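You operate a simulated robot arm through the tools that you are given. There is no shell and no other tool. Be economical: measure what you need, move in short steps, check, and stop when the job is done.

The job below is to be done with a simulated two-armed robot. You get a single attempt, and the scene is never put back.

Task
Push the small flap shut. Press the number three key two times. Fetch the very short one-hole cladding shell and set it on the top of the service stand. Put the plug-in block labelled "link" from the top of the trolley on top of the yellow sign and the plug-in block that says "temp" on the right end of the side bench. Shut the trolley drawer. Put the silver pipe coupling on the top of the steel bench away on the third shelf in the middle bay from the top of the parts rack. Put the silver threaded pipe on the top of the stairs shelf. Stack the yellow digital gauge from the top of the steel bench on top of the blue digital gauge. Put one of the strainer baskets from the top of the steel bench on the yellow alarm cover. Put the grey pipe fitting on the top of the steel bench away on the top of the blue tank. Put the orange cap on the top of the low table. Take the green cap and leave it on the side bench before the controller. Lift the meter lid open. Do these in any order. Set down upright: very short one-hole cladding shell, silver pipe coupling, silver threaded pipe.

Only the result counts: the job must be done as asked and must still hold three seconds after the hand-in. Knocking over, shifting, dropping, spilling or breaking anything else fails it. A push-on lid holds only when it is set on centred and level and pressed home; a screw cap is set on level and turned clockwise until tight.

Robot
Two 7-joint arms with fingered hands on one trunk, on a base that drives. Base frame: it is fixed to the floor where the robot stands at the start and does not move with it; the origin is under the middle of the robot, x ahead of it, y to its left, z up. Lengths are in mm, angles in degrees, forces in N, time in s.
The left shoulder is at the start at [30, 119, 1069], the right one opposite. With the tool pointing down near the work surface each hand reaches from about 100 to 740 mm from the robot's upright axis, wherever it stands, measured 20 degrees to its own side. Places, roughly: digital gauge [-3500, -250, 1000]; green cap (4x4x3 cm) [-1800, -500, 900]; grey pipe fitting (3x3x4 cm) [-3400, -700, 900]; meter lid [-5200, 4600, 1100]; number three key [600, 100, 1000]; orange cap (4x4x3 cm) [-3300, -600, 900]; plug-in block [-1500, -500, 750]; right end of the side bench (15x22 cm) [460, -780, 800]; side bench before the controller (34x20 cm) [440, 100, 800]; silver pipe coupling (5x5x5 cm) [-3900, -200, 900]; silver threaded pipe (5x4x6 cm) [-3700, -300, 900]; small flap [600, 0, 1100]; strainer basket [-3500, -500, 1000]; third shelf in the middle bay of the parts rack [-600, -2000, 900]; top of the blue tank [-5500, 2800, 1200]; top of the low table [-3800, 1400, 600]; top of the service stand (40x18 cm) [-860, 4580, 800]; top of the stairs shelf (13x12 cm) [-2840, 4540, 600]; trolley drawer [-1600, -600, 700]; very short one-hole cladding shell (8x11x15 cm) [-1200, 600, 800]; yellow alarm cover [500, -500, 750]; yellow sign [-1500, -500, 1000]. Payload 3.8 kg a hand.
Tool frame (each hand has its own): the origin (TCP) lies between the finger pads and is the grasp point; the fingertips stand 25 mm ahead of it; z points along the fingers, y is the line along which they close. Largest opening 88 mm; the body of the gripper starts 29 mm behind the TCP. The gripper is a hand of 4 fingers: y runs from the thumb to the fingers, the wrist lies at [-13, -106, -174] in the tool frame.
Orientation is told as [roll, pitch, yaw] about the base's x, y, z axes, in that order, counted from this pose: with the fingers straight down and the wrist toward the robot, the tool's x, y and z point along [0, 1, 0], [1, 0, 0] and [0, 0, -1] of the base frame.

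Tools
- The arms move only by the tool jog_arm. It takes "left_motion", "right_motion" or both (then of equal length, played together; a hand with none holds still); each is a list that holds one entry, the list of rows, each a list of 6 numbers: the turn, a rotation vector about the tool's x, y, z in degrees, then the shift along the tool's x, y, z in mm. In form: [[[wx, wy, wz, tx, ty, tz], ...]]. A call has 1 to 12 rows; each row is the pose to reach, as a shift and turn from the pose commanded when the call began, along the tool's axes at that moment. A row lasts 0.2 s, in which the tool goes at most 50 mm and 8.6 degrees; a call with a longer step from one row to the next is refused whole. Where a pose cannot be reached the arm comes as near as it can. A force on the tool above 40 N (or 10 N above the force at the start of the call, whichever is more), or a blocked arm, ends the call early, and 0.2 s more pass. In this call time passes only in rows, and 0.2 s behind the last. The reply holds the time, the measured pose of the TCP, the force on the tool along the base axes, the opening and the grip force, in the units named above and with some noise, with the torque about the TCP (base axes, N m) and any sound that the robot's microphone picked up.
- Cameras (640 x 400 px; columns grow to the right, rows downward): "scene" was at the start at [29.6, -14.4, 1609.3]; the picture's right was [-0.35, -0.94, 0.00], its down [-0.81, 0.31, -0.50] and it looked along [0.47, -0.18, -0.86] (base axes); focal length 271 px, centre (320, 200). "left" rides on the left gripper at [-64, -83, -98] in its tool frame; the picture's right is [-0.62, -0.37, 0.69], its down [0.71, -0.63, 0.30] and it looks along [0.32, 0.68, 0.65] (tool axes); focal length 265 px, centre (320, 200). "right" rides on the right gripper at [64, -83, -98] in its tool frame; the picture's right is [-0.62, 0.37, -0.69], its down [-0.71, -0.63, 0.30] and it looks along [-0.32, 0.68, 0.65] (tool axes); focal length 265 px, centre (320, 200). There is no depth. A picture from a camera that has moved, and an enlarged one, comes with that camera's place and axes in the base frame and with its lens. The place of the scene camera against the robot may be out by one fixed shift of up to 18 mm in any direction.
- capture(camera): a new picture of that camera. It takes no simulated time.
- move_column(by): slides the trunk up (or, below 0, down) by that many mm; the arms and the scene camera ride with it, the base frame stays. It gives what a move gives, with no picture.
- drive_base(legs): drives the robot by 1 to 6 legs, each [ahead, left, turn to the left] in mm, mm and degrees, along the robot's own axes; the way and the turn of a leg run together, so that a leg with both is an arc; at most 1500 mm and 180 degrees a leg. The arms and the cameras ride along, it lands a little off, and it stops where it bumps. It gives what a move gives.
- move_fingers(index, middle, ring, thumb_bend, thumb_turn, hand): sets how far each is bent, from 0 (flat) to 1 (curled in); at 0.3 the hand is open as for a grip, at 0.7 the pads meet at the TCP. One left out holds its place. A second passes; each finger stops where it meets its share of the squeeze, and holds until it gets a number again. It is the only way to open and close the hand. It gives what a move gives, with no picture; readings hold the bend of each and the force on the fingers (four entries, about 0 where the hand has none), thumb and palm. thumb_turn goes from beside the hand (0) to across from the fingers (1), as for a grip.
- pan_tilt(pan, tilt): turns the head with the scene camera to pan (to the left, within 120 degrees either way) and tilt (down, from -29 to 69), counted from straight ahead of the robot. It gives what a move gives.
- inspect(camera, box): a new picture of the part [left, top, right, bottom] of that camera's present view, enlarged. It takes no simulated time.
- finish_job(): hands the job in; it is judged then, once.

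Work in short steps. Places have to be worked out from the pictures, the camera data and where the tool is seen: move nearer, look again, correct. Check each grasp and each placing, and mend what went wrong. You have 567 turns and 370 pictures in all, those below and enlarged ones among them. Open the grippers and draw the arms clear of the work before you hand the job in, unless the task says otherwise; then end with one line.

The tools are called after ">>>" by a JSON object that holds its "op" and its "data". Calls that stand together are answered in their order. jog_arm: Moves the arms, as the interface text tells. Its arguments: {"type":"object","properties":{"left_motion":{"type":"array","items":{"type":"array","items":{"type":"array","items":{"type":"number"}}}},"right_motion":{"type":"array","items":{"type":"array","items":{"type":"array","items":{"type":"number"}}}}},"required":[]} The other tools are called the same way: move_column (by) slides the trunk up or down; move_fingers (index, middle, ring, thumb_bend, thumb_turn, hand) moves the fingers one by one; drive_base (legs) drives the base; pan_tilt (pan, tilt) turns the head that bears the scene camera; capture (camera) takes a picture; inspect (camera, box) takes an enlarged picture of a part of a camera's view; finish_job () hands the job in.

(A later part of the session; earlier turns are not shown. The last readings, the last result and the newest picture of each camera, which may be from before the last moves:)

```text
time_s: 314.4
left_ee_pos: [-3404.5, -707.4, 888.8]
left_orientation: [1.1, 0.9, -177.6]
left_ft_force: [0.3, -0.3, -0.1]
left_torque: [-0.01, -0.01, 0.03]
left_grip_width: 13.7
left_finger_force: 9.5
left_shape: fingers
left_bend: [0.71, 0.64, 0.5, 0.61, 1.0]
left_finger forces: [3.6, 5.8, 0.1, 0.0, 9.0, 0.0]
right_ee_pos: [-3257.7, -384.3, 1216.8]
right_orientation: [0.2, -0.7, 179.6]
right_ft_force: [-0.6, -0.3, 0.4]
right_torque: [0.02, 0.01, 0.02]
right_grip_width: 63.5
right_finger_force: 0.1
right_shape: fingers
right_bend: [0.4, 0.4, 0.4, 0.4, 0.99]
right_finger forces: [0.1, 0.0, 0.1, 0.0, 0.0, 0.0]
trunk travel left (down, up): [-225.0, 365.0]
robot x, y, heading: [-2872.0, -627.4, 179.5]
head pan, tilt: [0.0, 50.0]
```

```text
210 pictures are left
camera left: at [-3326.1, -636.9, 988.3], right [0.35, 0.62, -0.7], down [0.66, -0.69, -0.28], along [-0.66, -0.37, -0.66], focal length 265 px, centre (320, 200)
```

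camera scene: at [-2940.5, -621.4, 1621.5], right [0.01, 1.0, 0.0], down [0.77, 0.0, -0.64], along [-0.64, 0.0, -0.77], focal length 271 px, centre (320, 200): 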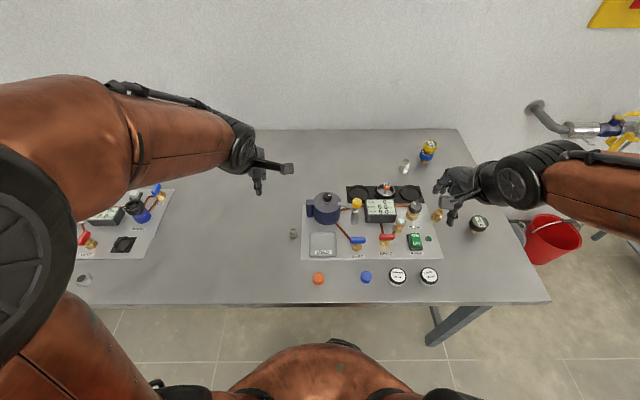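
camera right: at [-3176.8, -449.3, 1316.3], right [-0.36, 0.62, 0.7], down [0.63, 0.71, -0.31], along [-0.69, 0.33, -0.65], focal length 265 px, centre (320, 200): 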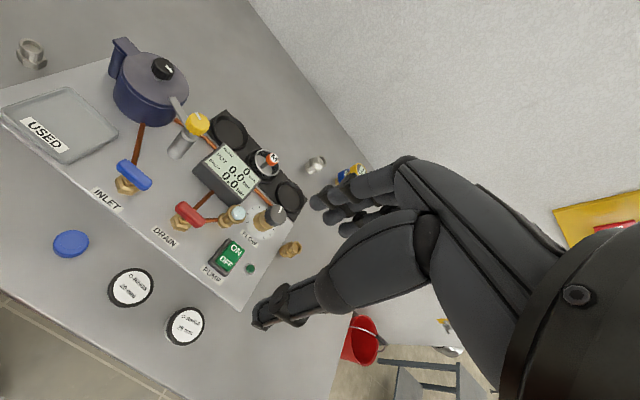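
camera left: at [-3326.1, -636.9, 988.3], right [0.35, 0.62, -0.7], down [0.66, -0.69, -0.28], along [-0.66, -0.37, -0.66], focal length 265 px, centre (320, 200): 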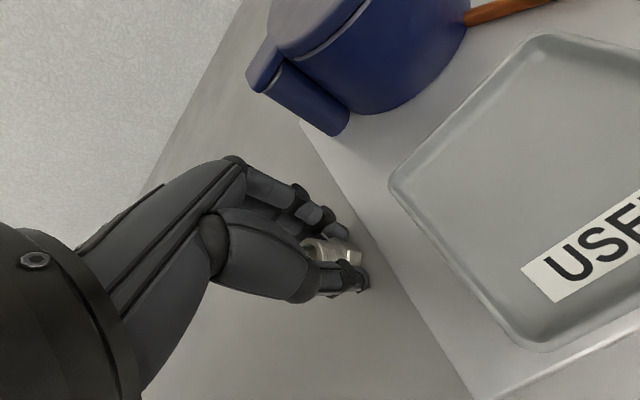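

Gripped. I tighten, lift it and move left; the right hand goes above the orange cap.

>>> {"op": "move_fingers", "data": {"hand": "left", "index": 0.78, "middle": 0.74, "thumb_bend": 0.74}}

>>> {"op": "jog_arm", "data": {"left_motion": [[[0, 0, 0, 0, 0, -20], [0, 0, 0, 0, 0, -60], [0, 0, 0, 0, 0, -105], [0, 0, 0, 0, 0, -150], [0, 0, 0, 30, 0, -185], [0, 0, 0, 60, -20, -215], [0, 0, 0, 90, -40, -245], [0, 0, 0, 110, -60, -270]]], "right_motion": [[[0, 0, 0, 0, 0, 0], [0, 0, 0, 0, 0, 0], [0, 0, 0, 0, 0, 0], [0, 0, 0, 40, 0, 0], [0, 0, 0, 80, 0, 10], [0, 0, 0, 120, 0, 20], [0, 0, 0, 160, 0, 30], [0, 0, 0, 200, 0, 40]]]}}

>>> {"op": "jog_arm", "data": {"right_motion": [[[0, 0, 0, 40, 0, 20], [0, 0, 0, 53, 0, 60], [0, 0, 0, 53, 0, 105], [0, 0, 0, 53, 0, 150], [0, 0, 0, 53, 0, 195], [0, 0, 0, 53, 0, 215]]]}}

>>> {"op": "capture", "data": {"camera": "right"}}

>>> {"op": "capture", "data": {"camera": "left"}}

```text
time_s: 315.4
left_ee_pos: [-3405.8, -707.8, 888.4]
left_orientation: [1.1, 1.0, -177.4]
left_ft_force: [0.4, -0.2, -0.6]
left_torque: [0.0, 0.01, 0.0]
left_grip_width: 11.8
left_finger_force: 14.5
left_shape: fingers
left_bend: [0.76, 0.65, 0.5, 0.59, 1.0]
left_finger forces: [9.0, 7.4, 0.0, 0.0, 13.4, 0.0]
right_ee_pos: [-3259.7, -384.5, 1217.5]
right_orientation: [0.2, -0.8, 179.6]
right_ft_force: [0.5, 0.2, -0.2]
right_torque: [0.0, -0.02, 0.01]
right_grip_width: 63.6
right_finger_force: 0.1
right_shape: fingers
right_bend: [0.4, 0.4, 0.4, 0.4, 0.99]
right_finger forces: [0.0, 0.0, 0.0, 0.0, 0.0, 0.0]
trunk travel left (down, up): [-225.0, 365.0]
robot x, y, heading: [-2871.0, -631.3, 179.4]
head pan, tilt: [0.0, 50.0]
```

```text
time_s: 317.2
left_ee_pos: [-3343.1, -810.5, 1160.5]
left_orientation: [1.0, 0.9, -177.5]
left_ft_force: [0.8, 0.5, -1.7]
left_torque: [0.03, -0.02, 0.03]
left_grip_width: 11.4
left_finger_force: 15.0
left_shape: fingers
left_bend: [0.76, 0.72, 0.5, 0.59, 1.0]
left_finger forces: [8.9, 7.1, 0.0, 0.0, 13.1, 0.1]
right_ee_pos: [-3260.2, -587.4, 1180.3]
right_orientation: [0.1, -0.8, 179.7]
right_ft_force: [0.8, -0.2, 0.0]
right_torque: [0.02, -0.01, -0.02]
right_grip_width: 63.4
right_finger_force: 0.1
right_shape: fingers
right_bend: [0.4, 0.4, 0.4, 0.4, 0.99]
right_finger forces: [0.0, 0.0, 0.0, 0.1, 0.0, 0.0]
trunk travel left (down, up): [-225.0, 365.0]
robot x, y, heading: [-2870.9, -630.6, 179.3]
head pan, tilt: [0.0, 50.0]
```

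```text
time_s: 318.6
left_ee_pos: [-3343.8, -810.3, 1161.3]
left_orientation: [1.1, 0.9, -177.5]
left_ft_force: [0.9, 0.6, -1.1]
left_torque: [0.0, -0.02, -0.01]
left_grip_width: 11.2
left_finger_force: 14.2
left_shape: fingers
left_bend: [0.76, 0.72, 0.5, 0.59, 1.0]
left_finger forces: [8.8, 7.0, 0.1, 0.1, 13.0, 0.0]
right_ee_pos: [-3262.5, -639.0, 963.6]
right_orientation: [0.1, -0.7, 179.5]
right_ft_force: [0.6, 0.2, 0.2]
right_torque: [0.01, -0.02, -0.05]
right_grip_width: 63.4
right_finger_force: 0.0
right_shape: fingers
right_bend: [0.4, 0.4, 0.4, 0.4, 0.99]
right_finger forces: [0.1, 0.0, 0.0, 0.0, 0.0, 0.0]
trunk travel left (down, up): [-225.0, 365.0]
robot x, y, heading: [-2866.7, -631.3, 179.5]
head pan, tilt: [0.0, 50.0]
```

```text
209 pictures are left
camera right: at [-3178.3, -703.9, 1062.5], right [-0.35, 0.63, 0.69], down [0.63, 0.71, -0.32], along [-0.69, 0.33, -0.65], focal length 265 px, centre (320, 200)
```

right: 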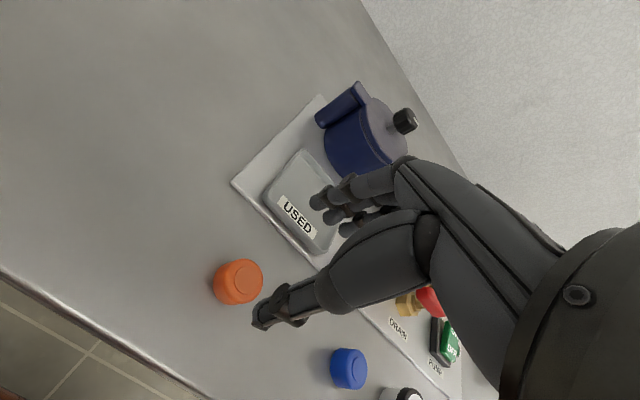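

```text
208 pictures are left
camera left: at [-3265.3, -737.9, 1260.8], right [0.35, 0.62, -0.7], down [0.66, -0.69, -0.28], along [-0.66, -0.37, -0.66], focal length 265 px, centre (320, 200)
```

left: 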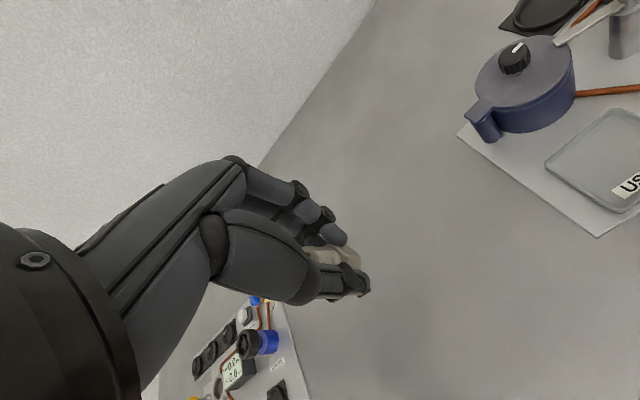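

Grey fitting held firmly. Orange cap is at [-3256, -638]; I lower onto it.

>>> {"op": "jog_arm", "data": {"right_motion": [[[0, 0, 0, -1, -6, 30], [0, 0, 0, -1, -6, 60], [0, 0, 0, -1, -6, 76]]]}}

>>> {"op": "move_fingers", "data": {"hand": "right", "index": 0.72, "middle": 0.72, "ring": 0.5, "thumb_bend": 0.7}}

>>> {"op": "jog_arm", "data": {"right_motion": [[[0, 0, 0, 0, 0, -20], [0, 0, 0, 0, 0, -60], [0, 0, 0, 0, 0, -105], [0, 0, 0, 0, 0, -150], [0, 0, 0, -30, 0, -185], [0, 0, 0, -65, 0, -215], [0, 0, 0, -100, 0, -245], [0, 0, 0, -140, 0, -265]]]}}

>>> {"op": "capture", "data": {"camera": "right"}}

```text
time_s: 319.4
left_ee_pos: [-3345.0, -808.1, 1161.1]
left_orientation: [1.1, 0.9, -177.5]
left_ft_force: [0.2, -0.1, -0.3]
left_torque: [0.02, -0.01, -0.01]
left_grip_width: 11.6
left_finger_force: 14.5
left_shape: fingers
left_bend: [0.76, 0.72, 0.5, 0.59, 1.0]
left_finger forces: [8.8, 7.0, 0.0, 0.0, 13.1, 0.0]
right_ee_pos: [-3257.9, -637.3, 889.6]
right_orientation: [0.2, -0.7, 179.6]
right_ft_force: [-0.3, -0.6, -0.8]
right_torque: [0.01, -0.03, -0.01]
right_grip_width: 63.2
right_finger_force: 0.0
right_shape: fingers
right_bend: [0.4, 0.4, 0.4, 0.4, 0.99]
right_finger forces: [0.1, 0.0, 0.1, 0.0, 0.0, 0.0]
trunk travel left (down, up): [-225.0, 365.0]
robot x, y, heading: [-2865.7, -626.8, 179.7]
head pan, tilt: [0.0, 50.0]
```

```text
time_s: 320.4
left_ee_pos: [-3344.7, -808.4, 1161.6]
left_orientation: [1.1, 0.9, -177.5]
left_ft_force: [0.6, 0.2, -0.9]
left_torque: [0.0, 0.0, -0.01]
left_grip_width: 11.7
left_finger_force: 14.7
left_shape: fingers
left_bend: [0.76, 0.72, 0.5, 0.59, 1.0]
left_finger forces: [8.8, 7.1, 0.0, 0.0, 13.0, 0.0]
right_ee_pos: [-3257.0, -635.9, 889.4]
right_orientation: [0.2, -0.7, 179.7]
right_ft_force: [-0.4, 0.5, 0.6]
right_torque: [-0.01, 0.01, 0.03]
right_grip_width: 20.9
right_finger_force: 11.7
right_shape: fingers
right_bend: [0.71, 0.63, 0.5, 0.58, 1.0]
right_finger forces: [5.6, 6.7, 0.1, 0.0, 11.9, 0.0]
trunk travel left (down, up): [-225.0, 365.0]
robot x, y, heading: [-2872.3, -630.7, 179.8]
head pan, tilt: [0.0, 50.0]
```

```text
time_s: 322.2
left_ee_pos: [-3342.6, -807.9, 1161.7]
left_orientation: [1.1, 0.8, -177.5]
left_ft_force: [0.3, -0.2, -0.3]
left_torque: [0.0, 0.03, -0.02]
left_grip_width: 11.5
left_finger_force: 14.2
left_shape: fingers
left_bend: [0.76, 0.72, 0.5, 0.59, 1.0]
left_finger forces: [8.6, 7.0, 0.0, 0.0, 13.0, 0.0]
right_ee_pos: [-3250.4, -496.9, 1152.9]
right_orientation: [0.3, -0.9, 179.6]
right_ft_force: [0.1, -0.1, 0.3]
right_torque: [-0.01, 0.01, -0.01]
right_grip_width: 20.7
right_finger_force: 11.9
right_shape: fingers
right_bend: [0.71, 0.63, 0.5, 0.57, 1.0]
right_finger forces: [5.3, 6.6, 0.1, 0.1, 11.5, 0.1]
trunk travel left (down, up): [-225.0, 365.0]
robot x, y, heading: [-2868.6, -631.9, 179.7]
head pan, tilt: [0.0, 50.0]
```

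```text
207 pictures are left
camera right: at [-3167.9, -561.4, 1253.4], right [-0.35, 0.63, 0.69], down [0.63, 0.71, -0.32], along [-0.69, 0.33, -0.65], focal length 265 px, centre (320, 200)
```

right: 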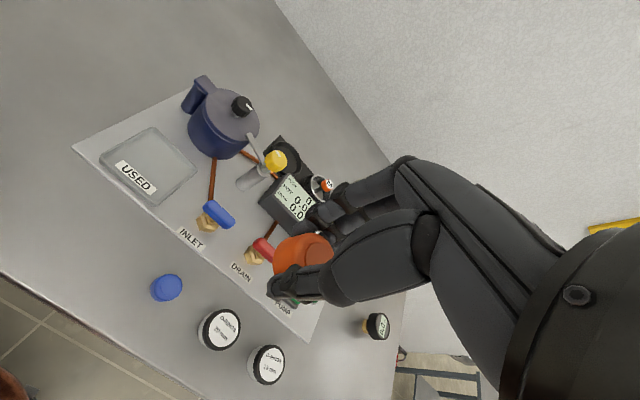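

Both parts held. I drive right toward the low table.

>>> {"op": "drive_base", "data": {"legs": [[150, -200, 0], [-150, 0, 0], [0, -1200, 0]]}}

>>> {"op": "pan_tilt", "data": {"pan": -25, "tilt": 35}}

>>> {"op": "capture", "data": {"camera": "scene"}}

```text
time_s: 330.6
left_ee_pos: [-3340.3, 592.9, 1161.0]
left_orientation: [1.1, 0.9, -178.9]
left_ft_force: [-0.7, 0.6, 0.0]
left_torque: [0.02, -0.02, -0.02]
left_grip_width: 11.6
left_finger_force: 14.4
left_shape: fingers
left_bend: [0.76, 0.72, 0.5, 0.59, 1.0]
left_finger forces: [8.7, 7.1, 0.1, 0.0, 13.0, 0.0]
right_ee_pos: [-3241.6, 900.6, 1153.3]
right_orientation: [0.2, -0.8, 178.1]
right_ft_force: [0.3, 1.1, -0.3]
right_torque: [-0.01, 0.0, -0.03]
right_grip_width: 20.9
right_finger_force: 11.7
right_shape: fingers
right_bend: [0.71, 0.63, 0.5, 0.57, 1.0]
right_finger forces: [5.2, 6.5, 0.1, 0.1, 11.5, 0.1]
trunk travel left (down, up): [-225.0, 365.0]
robot x, y, heading: [-2859.6, 756.0, 178.3]
head pan, tilt: [0.0, 50.0]
```

```text
time_s: 331.5
left_ee_pos: [-3340.5, 592.2, 1161.5]
left_orientation: [1.0, 0.8, -178.9]
left_ft_force: [0.5, 0.2, -0.6]
left_torque: [0.02, 0.01, -0.01]
left_grip_width: 11.9
left_finger_force: 14.7
left_shape: fingers
left_bend: [0.76, 0.72, 0.5, 0.59, 1.0]
left_finger forces: [8.7, 7.1, 0.1, 0.0, 13.0, 0.1]
right_ee_pos: [-3241.2, 901.2, 1154.2]
right_orientation: [0.2, -0.7, 178.2]
right_ft_force: [-0.5, 0.0, -0.2]
right_torque: [0.02, 0.01, 0.0]
right_grip_width: 20.8
right_finger_force: 11.5
right_shape: fingers
right_bend: [0.71, 0.63, 0.5, 0.57, 1.0]
right_finger forces: [5.2, 6.6, 0.0, 0.1, 11.6, 0.0]
trunk travel left (down, up): [-225.0, 365.0]
robot x, y, heading: [-2863.4, 755.5, 178.3]
head pan, tilt: [-25.0, 35.0]
```

```text
206 pictures are left
camera scene: at [-2933.2, 806.0, 1643.3], right [0.45, 0.89, 0.0], down [0.51, -0.26, -0.82], along [-0.73, 0.37, -0.57], focal length 271 px, centre (320, 200)
```

scene: 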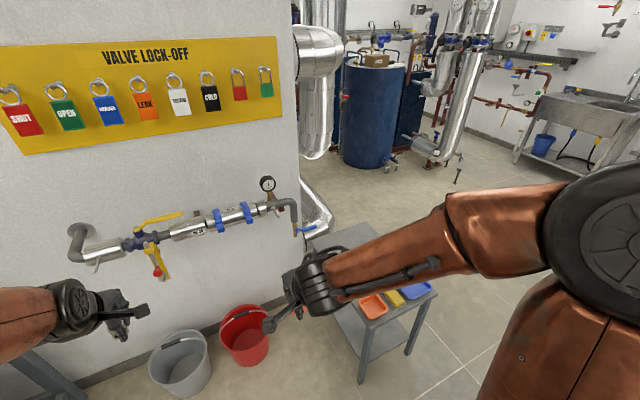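

The low table is at about x −3400…−3880, y 1240…1617 (z≈600). I move in front of it and lower the trunk.

>>> {"op": "drive_base", "data": {"legs": [[0, -660, 1.7]]}}

>>> {"op": "pan_tilt", "data": {"pan": 0, "tilt": 50}}

>>> {"op": "capture", "data": {"camera": "scene"}}

>>> {"op": "capture", "data": {"camera": "right"}}

```text
time_s: 335.0
left_ee_pos: [-3329.7, 1186.0, 1160.6]
left_orientation: [1.1, 0.8, -175.5]
left_ft_force: [0.4, 0.0, -0.3]
left_torque: [0.01, 0.02, 0.01]
left_grip_width: 11.2
left_finger_force: 14.1
left_shape: fingers
left_bend: [0.76, 0.72, 0.5, 0.59, 1.0]
left_finger forces: [8.6, 7.1, 0.0, 0.0, 13.1, 0.0]
right_ee_pos: [-3249.0, 1499.5, 1153.6]
right_orientation: [0.1, -0.7, -178.4]
right_ft_force: [-0.3, 0.5, -0.8]
right_torque: [-0.03, 0.0, -0.04]
right_grip_width: 20.8
right_finger_force: 11.5
right_shape: fingers
right_bend: [0.71, 0.63, 0.5, 0.57, 1.0]
right_finger forces: [5.2, 6.5, 0.0, 0.0, 11.5, 0.0]
trunk travel left (down, up): [-225.0, 365.0]
robot x, y, heading: [-2860.1, 1379.0, -178.5]
head pan, tilt: [-25.0, 35.0]
```

```text
time_s: 335.9
left_ee_pos: [-3329.7, 1185.4, 1161.6]
left_orientation: [1.1, 0.9, -175.4]
left_ft_force: [-0.2, -0.5, -0.7]
left_torque: [0.01, 0.03, 0.0]
left_grip_width: 11.4
left_finger_force: 14.1
left_shape: fingers
left_bend: [0.76, 0.72, 0.5, 0.59, 1.0]
left_finger forces: [8.7, 7.0, 0.0, 0.1, 13.0, 0.1]
right_ee_pos: [-3248.3, 1498.8, 1154.2]
right_orientation: [0.2, -0.6, -178.3]
right_ft_force: [0.7, 0.5, 0.5]
right_torque: [0.01, -0.03, 0.0]
right_grip_width: 20.7
right_finger_force: 11.7
right_shape: fingers
right_bend: [0.71, 0.63, 0.5, 0.57, 1.0]
right_finger forces: [5.3, 6.6, 0.1, 0.0, 11.5, 0.0]
trunk travel left (down, up): [-225.0, 365.0]
robot x, y, heading: [-2860.0, 1380.6, -178.3]
head pan, tilt: [0.0, 50.0]
```

```text
205 pictures are left
camera scene: at [-2931.5, 1387.1, 1621.6], right [-0.03, 1.0, 0.0], down [0.77, 0.02, -0.64], along [-0.64, -0.02, -0.77], focal length 271 px, centre (320, 200)
```

scene: 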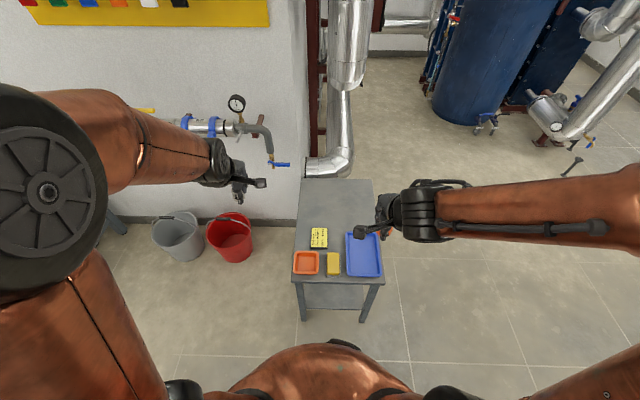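

```text
204 pictures are left
camera right: at [-3163.7, 1437.5, 1252.8], right [-0.38, 0.61, 0.7], down [0.6, 0.73, -0.31], along [-0.7, 0.3, -0.65], focal length 265 px, centre (320, 200)
```

right: 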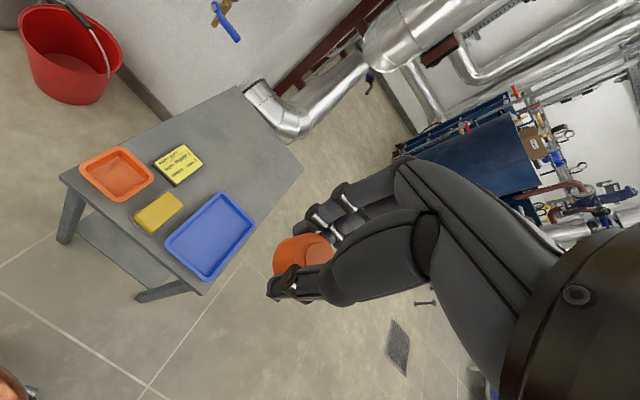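

The rear half of the table is free. I drive closer, lower the trunk and bring the right hand over [-3690, 1440].

>>> {"op": "drive_base", "data": {"legs": [[190, 30, -1.7]]}}

>>> {"op": "move_column", "data": {"by": -200}}

>>> {"op": "capture", "data": {"camera": "right"}}

```text
time_s: 337.4
left_ee_pos: [-3524.5, 1165.4, 1160.4]
left_orientation: [1.1, 0.9, -177.1]
left_ft_force: [0.0, 0.3, -0.9]
left_torque: [0.01, -0.05, 0.0]
left_grip_width: 11.8
left_finger_force: 14.5
left_shape: fingers
left_bend: [0.76, 0.72, 0.5, 0.59, 1.0]
left_finger forces: [8.6, 7.1, 0.0, 0.1, 13.0, 0.0]
right_ee_pos: [-3437.2, 1477.9, 1153.0]
right_orientation: [0.2, -0.7, -180.0]
right_ft_force: [0.1, 1.0, -0.1]
right_torque: [-0.01, 0.01, -0.01]
right_grip_width: 20.7
right_finger_force: 11.5
right_shape: fingers
right_bend: [0.71, 0.63, 0.5, 0.57, 1.0]
right_finger forces: [5.2, 6.7, 0.0, 0.0, 11.5, 0.0]
trunk travel left (down, up): [-225.0, 365.0]
robot x, y, heading: [-3052.2, 1346.8, -179.6]
head pan, tilt: [0.0, 50.0]
```

```text
time_s: 339.6
left_ee_pos: [-3523.8, 1164.0, 960.9]
left_orientation: [1.1, 0.9, -177.1]
left_ft_force: [-0.9, -0.1, 0.3]
left_torque: [-0.03, 0.02, -0.01]
left_grip_width: 11.8
left_finger_force: 14.8
left_shape: fingers
left_bend: [0.76, 0.72, 0.5, 0.59, 1.0]
left_finger forces: [8.7, 7.0, 0.0, 0.0, 13.0, 0.0]
right_ee_pos: [-3435.0, 1477.1, 954.5]
right_orientation: [0.2, -0.7, -180.0]
right_ft_force: [0.0, -0.6, -1.0]
right_torque: [0.02, 0.0, 0.02]
right_grip_width: 20.6
right_finger_force: 11.4
right_shape: fingers
right_bend: [0.71, 0.63, 0.5, 0.57, 1.0]
right_finger forces: [5.2, 6.5, 0.0, 0.1, 11.5, 0.0]
trunk travel left (down, up): [-25.0, 565.0]
robot x, y, heading: [-3048.1, 1345.8, -180.0]
head pan, tilt: [0.0, 50.0]
```

```text
203 pictures are left
camera right: at [-3351.2, 1413.0, 1053.0], right [-0.36, 0.62, 0.7], down [0.63, 0.71, -0.31], along [-0.69, 0.32, -0.65], focal length 265 px, centre (320, 200)
```

right: 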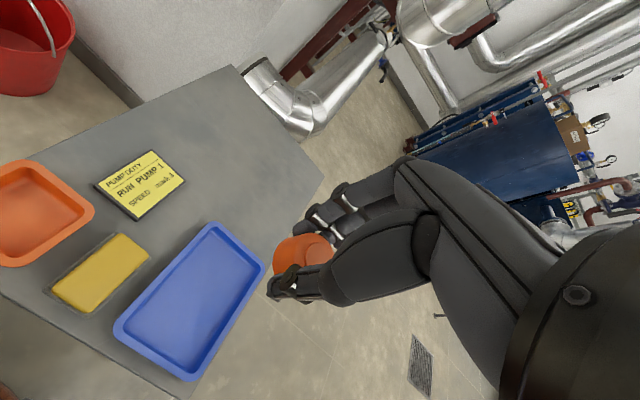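

>>> {"op": "jog_arm", "data": {"right_motion": [[[0, 0, 0, 5, 45, 5], [0, 0, 0, 10, 90, 15], [0, 0, 0, 16, 135, 30], [0, 0, 0, 24, 178, 45], [0, 0, 0, 30, 220, 65], [0, 0, 0, 37, 255, 90], [0, 0, 0, 37, 255, 138], [0, 0, 0, 37, 255, 186], [0, 0, 0, 37, 255, 234], [0, 0, 0, 37, 255, 275]]]}}

>>> {"op": "capture", "data": {"camera": "right"}}

```text
time_s: 341.8
left_ee_pos: [-3524.1, 1165.7, 961.3]
left_orientation: [1.1, 0.9, -177.2]
left_ft_force: [-0.7, -0.3, -1.3]
left_torque: [-0.02, -0.01, -0.03]
left_grip_width: 11.3
left_finger_force: 13.9
left_shape: fingers
left_bend: [0.76, 0.72, 0.5, 0.59, 1.0]
left_finger forces: [8.6, 7.0, 0.1, 0.0, 13.0, 0.0]
right_ee_pos: [-3692.3, 1441.1, 680.0]
right_orientation: [0.2, -0.8, -180.0]
right_ft_force: [1.3, -0.5, 0.1]
right_torque: [0.0, 0.0, 0.03]
right_grip_width: 20.5
right_finger_force: 11.3
right_shape: fingers
right_bend: [0.71, 0.63, 0.5, 0.57, 1.0]
right_finger forces: [4.9, 6.6, 0.1, 0.0, 11.2, 0.1]
trunk travel left (down, up): [-25.0, 565.0]
robot x, y, heading: [-3050.1, 1348.6, -179.8]
head pan, tilt: [0.0, 50.0]
```

```text
202 pictures are left
camera right: at [-3608.0, 1377.3, 779.1], right [-0.36, 0.62, 0.7], down [0.62, 0.71, -0.31], along [-0.69, 0.32, -0.65], focal length 265 px, centre (320, 200)
```

right: 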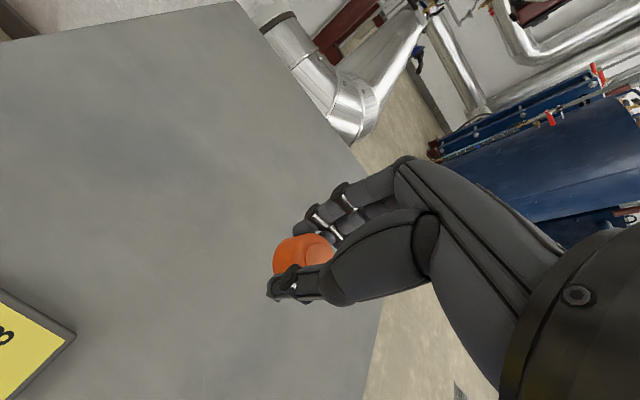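

>>> {"op": "jog_arm", "data": {"right_motion": [[[0, 0, 0, 0, 0, 25], [0, 0, 0, 0, 0, 38], [0, 0, 0, 0, 0, 43], [0, 0, 0, 0, 0, 47], [0, 0, 0, 0, 0, 51], [0, 0, 0, 0, 0, 55], [0, 0, 0, 0, 0, 58], [0, 0, 0, 0, 0, 61]]]}}

```text
time_s: 343.6
left_ee_pos: [-3524.6, 1164.9, 961.2]
left_orientation: [1.1, 0.9, -177.0]
left_ft_force: [-0.6, 0.6, -0.5]
left_torque: [-0.03, 0.01, -0.02]
left_grip_width: 11.6
left_finger_force: 14.6
left_shape: fingers
left_bend: [0.76, 0.72, 0.5, 0.59, 1.0]
left_finger forces: [8.6, 7.0, 0.0, 0.1, 13.1, 0.0]
right_ee_pos: [-3694.8, 1438.0, 621.0]
right_orientation: [0.2, -0.7, -180.1]
right_ft_force: [-0.3, 0.8, -0.4]
right_torque: [0.0, -0.01, -0.02]
right_grip_width: 20.5
right_finger_force: 11.5
right_shape: fingers
right_bend: [0.71, 0.63, 0.5, 0.57, 1.0]
right_finger forces: [5.0, 6.6, 0.0, 0.0, 11.1, 0.1]
trunk travel left (down, up): [-25.0, 565.0]
robot x, y, heading: [-3048.8, 1349.0, -179.8]
head pan, tilt: [0.0, 50.0]
```

>>> {"op": "jog_arm", "data": {"right_motion": [[[0, 0, 0, 0, 0, 5], [0, 0, 0, 0, 0, 9], [0, 0, 0, 0, 0, 13], [0, 0, 0, 0, 0, 17], [0, 0, 0, 0, 0, 21], [0, 0, 0, 0, 0, 25]]]}}

>>> {"op": "capture", "data": {"camera": "right"}}

```text
time_s: 344.9
left_ee_pos: [-3523.2, 1164.6, 961.1]
left_orientation: [1.1, 0.8, -177.1]
left_ft_force: [-0.1, 0.4, -0.1]
left_torque: [0.02, -0.02, 0.0]
left_grip_width: 11.6
left_finger_force: 14.7
left_shape: fingers
left_bend: [0.76, 0.72, 0.5, 0.59, 1.0]
left_finger forces: [8.5, 7.0, 0.0, 0.1, 13.0, 0.1]
right_ee_pos: [-3701.4, 1437.4, 607.3]
right_orientation: [0.3, -1.6, -180.0]
right_ft_force: [5.7, -0.1, 18.0]
right_torque: [-0.03, -0.66, -0.04]
right_grip_width: 21.2
right_finger_force: 14.6
right_shape: fingers
right_bend: [0.71, 0.66, 0.5, 0.56, 1.0]
right_finger forces: [3.2, 4.7, 0.0, 0.0, 22.0, 0.0]
trunk travel left (down, up): [-25.0, 565.0]
robot x, y, heading: [-3050.6, 1347.5, -180.0]
head pan, tilt: [0.0, 50.0]
stopped in row 6 (right hand): the force on the tool passed its limit at 45 N (the readings are from after the stop); the commanded pose is now the measured one
```

```text
201 pictures are left
camera right: at [-3614.5, 1373.8, 705.9], right [-0.35, 0.62, 0.7], down [0.62, 0.71, -0.33], along [-0.7, 0.32, -0.64], focal length 265 px, centre (320, 200)
```

right: 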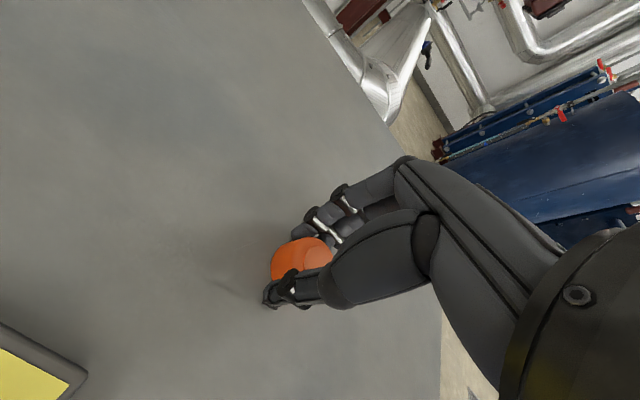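

On the table. I release and lift away.

>>> {"op": "move_fingers", "data": {"hand": "right", "index": 0.4, "middle": 0.4, "ring": 0.4, "thumb_bend": 0.4}}

>>> {"op": "jog_arm", "data": {"right_motion": [[[0, 0, 0, 0, 0, -20], [0, 0, 0, 0, 0, -60], [0, 0, 0, 0, 0, -105], [0, 0, 0, 0, 0, -150], [0, 0, 0, 0, -20, -190], [0, 0, 0, 0, -55, -220], [0, 0, 0, 0, -90, -250], [0, 0, 0, 0, -125, -280], [0, 0, 0, 0, -160, -310], [0, 0, 0, 0, -190, -345]]]}}

>>> {"op": "capture", "data": {"camera": "right"}}

```text
time_s: 345.9
left_ee_pos: [-3522.4, 1165.5, 963.0]
left_orientation: [1.1, 0.9, -177.1]
left_ft_force: [-0.3, -0.8, 0.1]
left_torque: [-0.02, 0.04, 0.04]
left_grip_width: 11.5
left_finger_force: 14.5
left_shape: fingers
left_bend: [0.76, 0.72, 0.5, 0.59, 1.0]
left_finger forces: [8.6, 7.0, 0.1, 0.0, 13.0, 0.1]
right_ee_pos: [-3699.2, 1437.6, 606.3]
right_orientation: [0.4, -1.5, 180.0]
right_ft_force: [-0.7, -0.5, 16.9]
right_torque: [0.06, 0.1, 0.0]
right_grip_width: 62.3
right_finger_force: 8.8
right_shape: fingers
right_bend: [0.4, 0.41, 0.4, 0.41, 0.99]
right_finger forces: [0.0, 10.7, 0.0, 0.0, 6.7, 0.0]
trunk travel left (down, up): [-25.0, 565.0]
robot x, y, heading: [-3050.3, 1347.5, -179.8]
head pan, tilt: [0.0, 50.0]
```

```text
time_s: 348.1
left_ee_pos: [-3524.2, 1163.7, 962.4]
left_orientation: [1.2, 0.8, -177.0]
left_ft_force: [0.0, 0.3, -0.5]
left_torque: [0.03, 0.03, 0.0]
left_grip_width: 11.5
left_finger_force: 14.2
left_shape: fingers
left_bend: [0.76, 0.72, 0.5, 0.59, 1.0]
left_finger forces: [8.7, 7.0, 0.1, 0.1, 12.9, 0.1]
right_ee_pos: [-3495.4, 1437.9, 943.0]
right_orientation: [0.3, -1.3, -180.1]
right_ft_force: [0.5, 0.5, 0.8]
right_torque: [0.0, 0.02, 0.0]
right_grip_width: 62.9
right_finger_force: 0.1
right_shape: fingers
right_bend: [0.4, 0.4, 0.4, 0.4, 0.99]
right_finger forces: [0.0, 0.1, 0.0, 0.0, 0.1, 0.1]
trunk travel left (down, up): [-25.0, 565.0]
robot x, y, heading: [-3051.0, 1346.0, -180.0]
head pan, tilt: [0.0, 50.0]
```

```text
200 pictures are left
camera right: at [-3410.3, 1375.0, 1042.8], right [-0.35, 0.62, 0.7], down [0.62, 0.71, -0.32], along [-0.7, 0.32, -0.64], focal length 265 px, centre (320, 200)
```

right: 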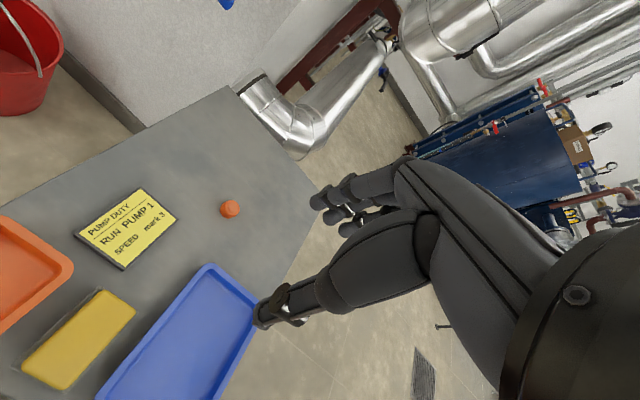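

The orange cap is in place. I raise the trunk and go back to the bench end for the silver threaded pipe (right hand).

>>> {"op": "move_column", "data": {"by": 200}}

>>> {"op": "drive_base", "data": {"legs": [[100, 0, 0], [-100, 0, 0], [0, 780, 0], [314, 232, 66]]}}

>>> {"op": "pan_tilt", "data": {"pan": 0, "tilt": 48}}

>>> {"op": "capture", "data": {"camera": "scene"}}

```text
time_s: 350.3
left_ee_pos: [-3524.0, 1165.1, 1161.4]
left_orientation: [1.1, 1.0, -177.1]
left_ft_force: [0.4, 0.4, -0.1]
left_torque: [-0.01, 0.0, -0.02]
left_grip_width: 11.8
left_finger_force: 14.0
left_shape: fingers
left_bend: [0.76, 0.72, 0.5, 0.59, 1.0]
left_finger forces: [8.7, 7.0, 0.1, 0.1, 13.0, 0.0]
right_ee_pos: [-3496.5, 1440.5, 1143.7]
right_orientation: [0.3, -1.5, 180.1]
right_ft_force: [-0.1, -1.0, -0.5]
right_torque: [0.02, -0.01, 0.01]
right_grip_width: 62.9
right_finger_force: 0.1
right_shape: fingers
right_bend: [0.4, 0.4, 0.4, 0.4, 0.99]
right_finger forces: [0.1, 0.1, 0.0, 0.0, 0.0, 0.0]
trunk travel left (down, up): [-225.0, 365.0]
robot x, y, heading: [-3048.6, 1345.5, -180.0]
head pan, tilt: [0.0, 50.0]
```

```text
time_s: 351.4
left_ee_pos: [-3606.5, 1236.8, 1162.9]
left_orientation: [1.1, 1.0, 178.2]
left_ft_force: [-0.1, -0.3, -0.6]
left_torque: [0.01, 0.02, 0.03]
left_grip_width: 11.4
left_finger_force: 14.5
left_shape: fingers
left_bend: [0.76, 0.72, 0.5, 0.59, 1.0]
left_finger forces: [8.6, 7.2, 0.0, 0.0, 13.0, 0.0]
right_ee_pos: [-3556.8, 1507.3, 1143.4]
right_orientation: [0.3, -1.4, 175.2]
right_ft_force: [0.3, 0.6, 0.8]
right_torque: [-0.02, 0.01, 0.01]
right_grip_width: 63.1
right_finger_force: 0.1
right_shape: fingers
right_bend: [0.4, 0.4, 0.4, 0.4, 0.99]
right_finger forces: [0.1, 0.0, 0.0, 0.0, 0.0, 0.0]
trunk travel left (down, up): [-225.0, 365.0]
robot x, y, heading: [-3120.1, 1375.8, 174.9]
head pan, tilt: [0.0, 50.0]
stopped in leg 1: the robot was blocked; the commanded pose is now the measured one
```

```text
time_s: 352.1
left_ee_pos: [-3605.6, 1231.8, 1161.0]
left_orientation: [1.1, 1.0, 178.4]
left_ft_force: [0.3, -0.6, 0.0]
left_torque: [0.03, 0.03, 0.04]
left_grip_width: 11.4
left_finger_force: 13.7
left_shape: fingers
left_bend: [0.76, 0.72, 0.5, 0.59, 1.0]
left_finger forces: [8.6, 7.0, 0.0, 0.1, 13.0, 0.0]
right_ee_pos: [-3555.8, 1504.8, 1142.3]
right_orientation: [0.4, -1.2, 175.4]
right_ft_force: [-0.4, 0.1, 0.6]
right_torque: [-0.01, -0.01, 0.0]
right_grip_width: 63.0
right_finger_force: 0.0
right_shape: fingers
right_bend: [0.4, 0.4, 0.4, 0.4, 0.99]
right_finger forces: [0.0, 0.1, 0.0, 0.0, 0.0, 0.1]
trunk travel left (down, up): [-225.0, 365.0]
robot x, y, heading: [-3115.7, 1376.6, 175.5]
head pan, tilt: [0.0, 48.0]
```

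```text
199 pictures are left
camera scene: at [-3190.0, 1390.7, 1624.3], right [0.08, 1.0, 0.0], down [0.74, -0.06, -0.67], along [-0.67, 0.05, -0.74], focal length 271 px, centre (320, 200)
```

scene: 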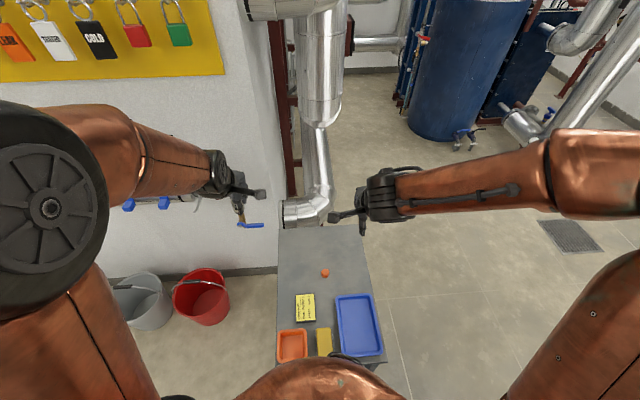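

I bumped the low table slightly with an unneeded leg; the robot, not the table, gave way (cap and trays look unmoved). I back off and drive to the bench end.

>>> {"op": "drive_base", "data": {"legs": [[-120, 0, 0], [0, 0, 4.5], [0, 800, 0], [0, 0, 66.3]]}}

>>> {"op": "capture", "data": {"camera": "scene"}}

```text
time_s: 360.5
left_ee_pos: [-2996.8, 73.9, 1160.7]
left_orientation: [1.1, 1.0, -109.5]
left_ft_force: [-0.1, -0.9, -0.5]
left_torque: [0.01, 0.01, 0.02]
left_grip_width: 11.3
left_finger_force: 13.9
left_shape: fingers
left_bend: [0.76, 0.72, 0.5, 0.59, 1.0]
left_finger forces: [8.6, 7.0, 0.1, 0.0, 12.4, 0.0]
right_ee_pos: [-3239.8, 204.0, 1143.3]
right_orientation: [0.3, -1.4, -112.6]
right_ft_force: [0.1, 1.2, -0.9]
right_torque: [0.04, 0.0, -0.01]
right_grip_width: 62.8
right_finger_force: 0.1
right_shape: fingers
right_bend: [0.4, 0.4, 0.4, 0.4, 0.99]
right_finger forces: [0.0, 0.0, 0.0, 0.1, 0.0, 0.1]
trunk travel left (down, up): [-225.0, 365.0]
robot x, y, heading: [-2977.9, 580.2, -112.5]
head pan, tilt: [0.0, 48.0]
```

```text
198 pictures are left
camera scene: at [-3018.4, 535.3, 1624.3], right [-0.92, 0.38, 0.0], down [0.28, 0.69, -0.67], along [-0.26, -0.62, -0.74], focal length 271 px, centre (320, 200)
```

scene: 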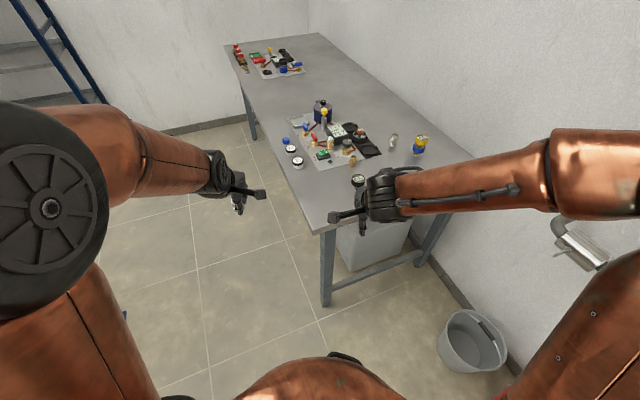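

>>> {"op": "drive_base", "data": {"legs": [[365, -262, -1]]}}

>>> {"op": "capture", "data": {"camera": "right"}}

```text
time_s: 363.2
left_ee_pos: [-3380.5, -166.8, 1161.7]
left_orientation: [1.2, 1.0, -110.3]
left_ft_force: [-0.2, -0.3, 0.2]
left_torque: [0.01, -0.03, -0.01]
left_grip_width: 11.1
left_finger_force: 13.8
left_shape: fingers
left_bend: [0.76, 0.72, 0.5, 0.59, 1.0]
left_finger forces: [8.5, 6.9, 0.0, 0.1, 12.5, 0.0]
right_ee_pos: [-3622.9, -32.1, 1143.4]
right_orientation: [0.4, -1.1, -113.3]
right_ft_force: [-0.2, -0.2, -0.2]
right_torque: [-0.01, -0.02, -0.01]
right_grip_width: 63.0
right_finger_force: 0.1
right_shape: fingers
right_bend: [0.4, 0.4, 0.4, 0.4, 0.99]
right_finger forces: [0.0, 0.0, 0.1, 0.0, 0.0, 0.0]
trunk travel left (down, up): [-225.0, 365.0]
robot x, y, heading: [-3356.2, 342.0, -113.2]
head pan, tilt: [0.0, 48.0]
```

```text
197 pictures are left
camera right: at [-3530.1, 20.7, 1241.4], right [-0.71, -0.08, 0.7], down [-0.41, 0.85, -0.32], along [-0.57, -0.51, -0.64], focal length 265 px, centre (320, 200)
```

right: 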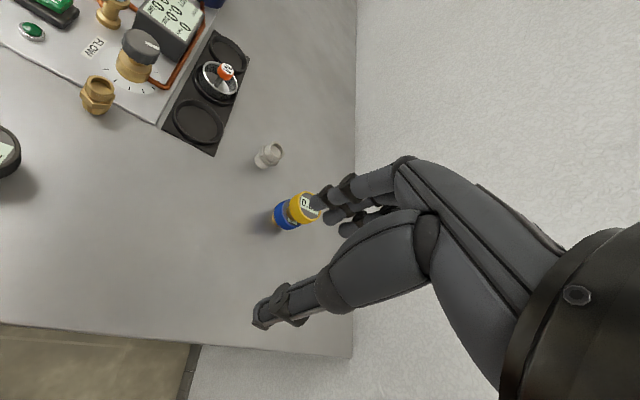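

I move the right hand above the threaded pipe, keeping clear of the gauge stack.

>>> {"op": "jog_arm", "data": {"right_motion": [[[0, 0, 0, 4, 45, 10], [0, 0, 0, 8, 90, 20], [0, 0, 0, 12, 135, 30], [0, 0, 0, 16, 180, 40], [0, 0, 0, 20, 225, 55], [0, 0, 0, 22, 262, 80], [0, 0, 0, 22, 266, 120]]]}}

>>> {"op": "capture", "data": {"camera": "right"}}

```text
time_s: 364.8
left_ee_pos: [-3380.6, -165.9, 1160.4]
left_orientation: [1.1, 0.9, -110.3]
left_ft_force: [-0.7, -0.1, -1.4]
left_torque: [0.01, 0.0, 0.01]
left_grip_width: 11.3
left_finger_force: 14.3
left_shape: fingers
left_bend: [0.76, 0.72, 0.5, 0.59, 1.0]
left_finger forces: [8.4, 6.8, 0.0, 0.1, 12.4, 0.1]
right_ee_pos: [-3708.6, -287.4, 1027.2]
right_orientation: [0.3, -1.2, -113.3]
right_ft_force: [-0.2, 0.0, 0.2]
right_torque: [-0.01, 0.0, 0.01]
right_grip_width: 63.0
right_finger_force: 0.0
right_shape: fingers
right_bend: [0.4, 0.4, 0.4, 0.4, 0.99]
right_finger forces: [0.1, 0.0, 0.0, 0.0, 0.0, 0.0]
trunk travel left (down, up): [-225.0, 365.0]
robot x, y, heading: [-3356.5, 341.9, -113.4]
head pan, tilt: [0.0, 48.0]
```

```text
196 pictures are left
camera right: at [-3617.7, -233.4, 1126.1], right [-0.71, -0.08, 0.7], down [-0.41, 0.85, -0.32], along [-0.57, -0.51, -0.64], focal length 265 px, centre (320, 200)
```

right: 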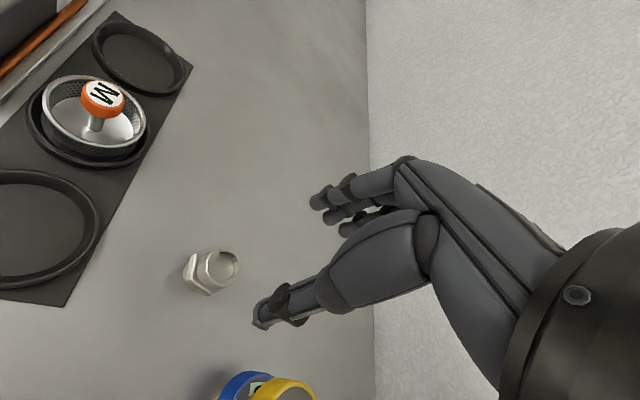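

The pipe is at ≈[-3713, -296], top ≈897. I lower and grip it.

>>> {"op": "jog_arm", "data": {"right_motion": [[[0, 0, 0, -0.6, 9.6, 35], [0, 0, 0, -0.6, 9.6, 80], [0, 0, 0, -0.6, 9.6, 115], [0, 0, 0, -0.6, 9.6, 137]]]}}

>>> {"op": "capture", "data": {"camera": "right"}}

>>> {"op": "move_fingers", "data": {"hand": "right", "index": 0.7, "middle": 0.7, "ring": 0.5, "thumb_bend": 0.68}}

>>> {"op": "capture", "data": {"camera": "right"}}

```text
time_s: 365.8
left_ee_pos: [-3379.8, -164.9, 1161.9]
left_orientation: [1.1, 1.0, -110.3]
left_ft_force: [0.7, 0.5, -0.4]
left_torque: [-0.02, 0.0, -0.02]
left_grip_width: 11.3
left_finger_force: 14.0
left_shape: fingers
left_bend: [0.76, 0.72, 0.5, 0.59, 1.0]
left_finger forces: [8.4, 6.9, 0.1, 0.1, 12.4, 0.1]
right_ee_pos: [-3713.3, -302.0, 889.2]
right_orientation: [0.3, -1.3, -113.3]
right_ft_force: [0.1, -0.3, 0.0]
right_torque: [0.0, -0.03, 0.0]
right_grip_width: 63.8
right_finger_force: 0.4
right_shape: fingers
right_bend: [0.4, 0.4, 0.4, 0.4, 0.99]
right_finger forces: [0.0, 0.1, 0.1, 0.1, 0.3, 0.1]
trunk travel left (down, up): [-225.0, 365.0]
robot x, y, heading: [-3359.7, 343.9, -113.2]
head pan, tilt: [0.0, 48.0]
```

```text
195 pictures are left
camera right: at [-3621.7, -248.4, 988.4], right [-0.71, -0.08, 0.7], down [-0.41, 0.85, -0.32], along [-0.57, -0.51, -0.64], focal length 265 px, centre (320, 200)
```

right: 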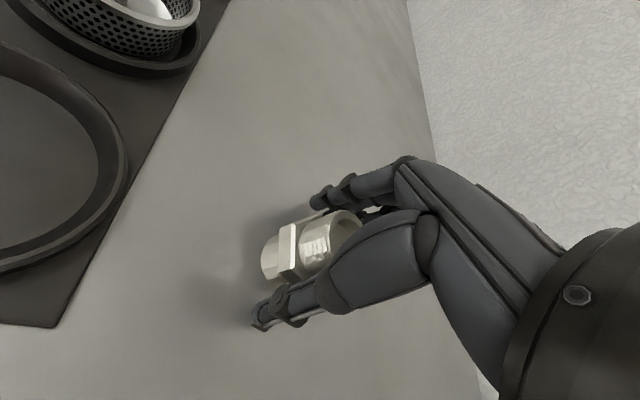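

```text
time_s: 366.8
left_ee_pos: [-3379.7, -166.5, 1161.6]
left_orientation: [1.2, 1.0, -110.3]
left_ft_force: [0.5, -0.2, -1.6]
left_torque: [0.0, 0.04, -0.01]
left_grip_width: 11.3
left_finger_force: 14.0
left_shape: fingers
left_bend: [0.76, 0.72, 0.5, 0.59, 1.0]
left_finger forces: [8.4, 6.8, 0.1, 0.1, 12.4, 0.1]
right_ee_pos: [-3713.5, -301.1, 891.0]
right_orientation: [0.3, -1.3, -113.3]
right_ft_force: [-1.2, -0.8, 0.9]
right_torque: [-0.03, 0.07, 0.02]
right_grip_width: 29.1
right_finger_force: 13.4
right_shape: fingers
right_bend: [0.57, 0.63, 0.5, 0.56, 1.0]
right_finger forces: [8.6, 5.4, 0.2, 0.0, 13.9, 0.1]
trunk travel left (down, up): [-225.0, 365.0]
robot x, y, heading: [-3364.0, 341.9, -113.3]
head pan, tilt: [0.0, 48.0]
```

```text
194 pictures are left
camera right: at [-3621.8, -248.3, 988.9], right [-0.71, -0.08, 0.7], down [-0.41, 0.85, -0.32], along [-0.57, -0.51, -0.64], focal length 265 px, centre (320, 200)
```

right: 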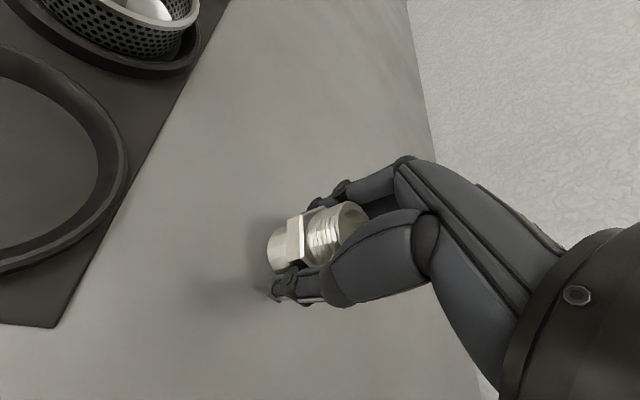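

Firm grip, axis aligned with the hand. I lift it and check.

>>> {"op": "jog_arm", "data": {"right_motion": [[[0, 0, 0, 0, 0, -20], [0, 0, 0, 0, 0, -60], [0, 0, 0, 0, 0, -105], [0, 0, 0, 0, 0, -150], [0, 0, 0, 0, -20, -190], [0, 0, 0, 0, -55, -220], [0, 0, 0, 0, -95, -245], [0, 0, 0, 0, -140, -260]]]}}

>>> {"op": "capture", "data": {"camera": "right"}}

>>> {"op": "capture", "data": {"camera": "scene"}}

```text
time_s: 368.6
left_ee_pos: [-3379.0, -165.0, 1161.4]
left_orientation: [1.2, 0.8, -110.2]
left_ft_force: [0.1, -0.6, -0.8]
left_torque: [-0.01, 0.02, 0.01]
left_grip_width: 11.3
left_finger_force: 13.6
left_shape: fingers
left_bend: [0.76, 0.72, 0.5, 0.59, 1.0]
left_finger forces: [8.4, 6.8, 0.0, 0.1, 12.4, 0.1]
right_ee_pos: [-3652.1, -162.4, 1151.7]
right_orientation: [0.2, -1.3, -113.3]
right_ft_force: [0.0, 0.3, -1.6]
right_torque: [-0.01, -0.02, 0.0]
right_grip_width: 28.7
right_finger_force: 13.1
right_shape: fingers
right_bend: [0.58, 0.63, 0.5, 0.57, 1.0]
right_finger forces: [8.4, 4.6, 0.0, 0.1, 13.6, 0.0]
trunk travel left (down, up): [-225.0, 365.0]
robot x, y, heading: [-3357.9, 342.2, -113.4]
head pan, tilt: [0.0, 48.0]
```

```text
193 pictures are left
camera right: at [-3560.9, -109.9, 1250.5], right [-0.71, -0.08, 0.7], down [-0.41, 0.85, -0.32], along [-0.57, -0.51, -0.64], focal length 265 px, centre (320, 200)
```

right: 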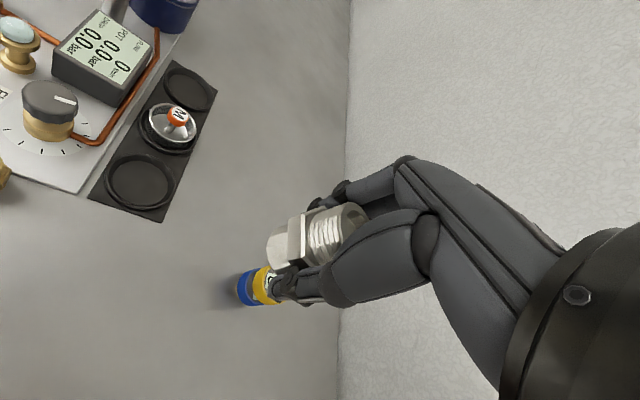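

```text
192 pictures are left
camera scene: at [-3394.6, 297.8, 1624.4], right [-0.92, 0.4, 0.0], down [0.29, 0.68, -0.67], along [-0.26, -0.62, -0.74], focal length 271 px, centre (320, 200)
```

scene: 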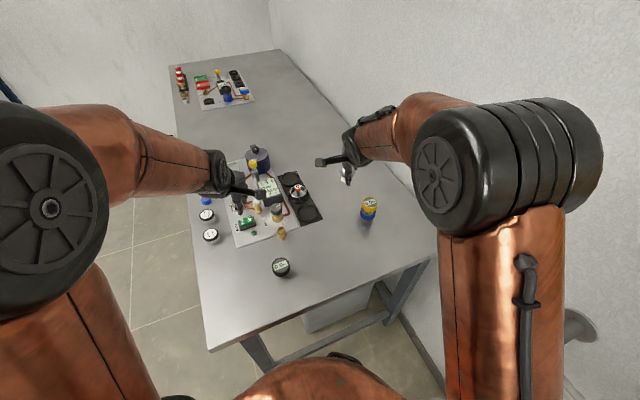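

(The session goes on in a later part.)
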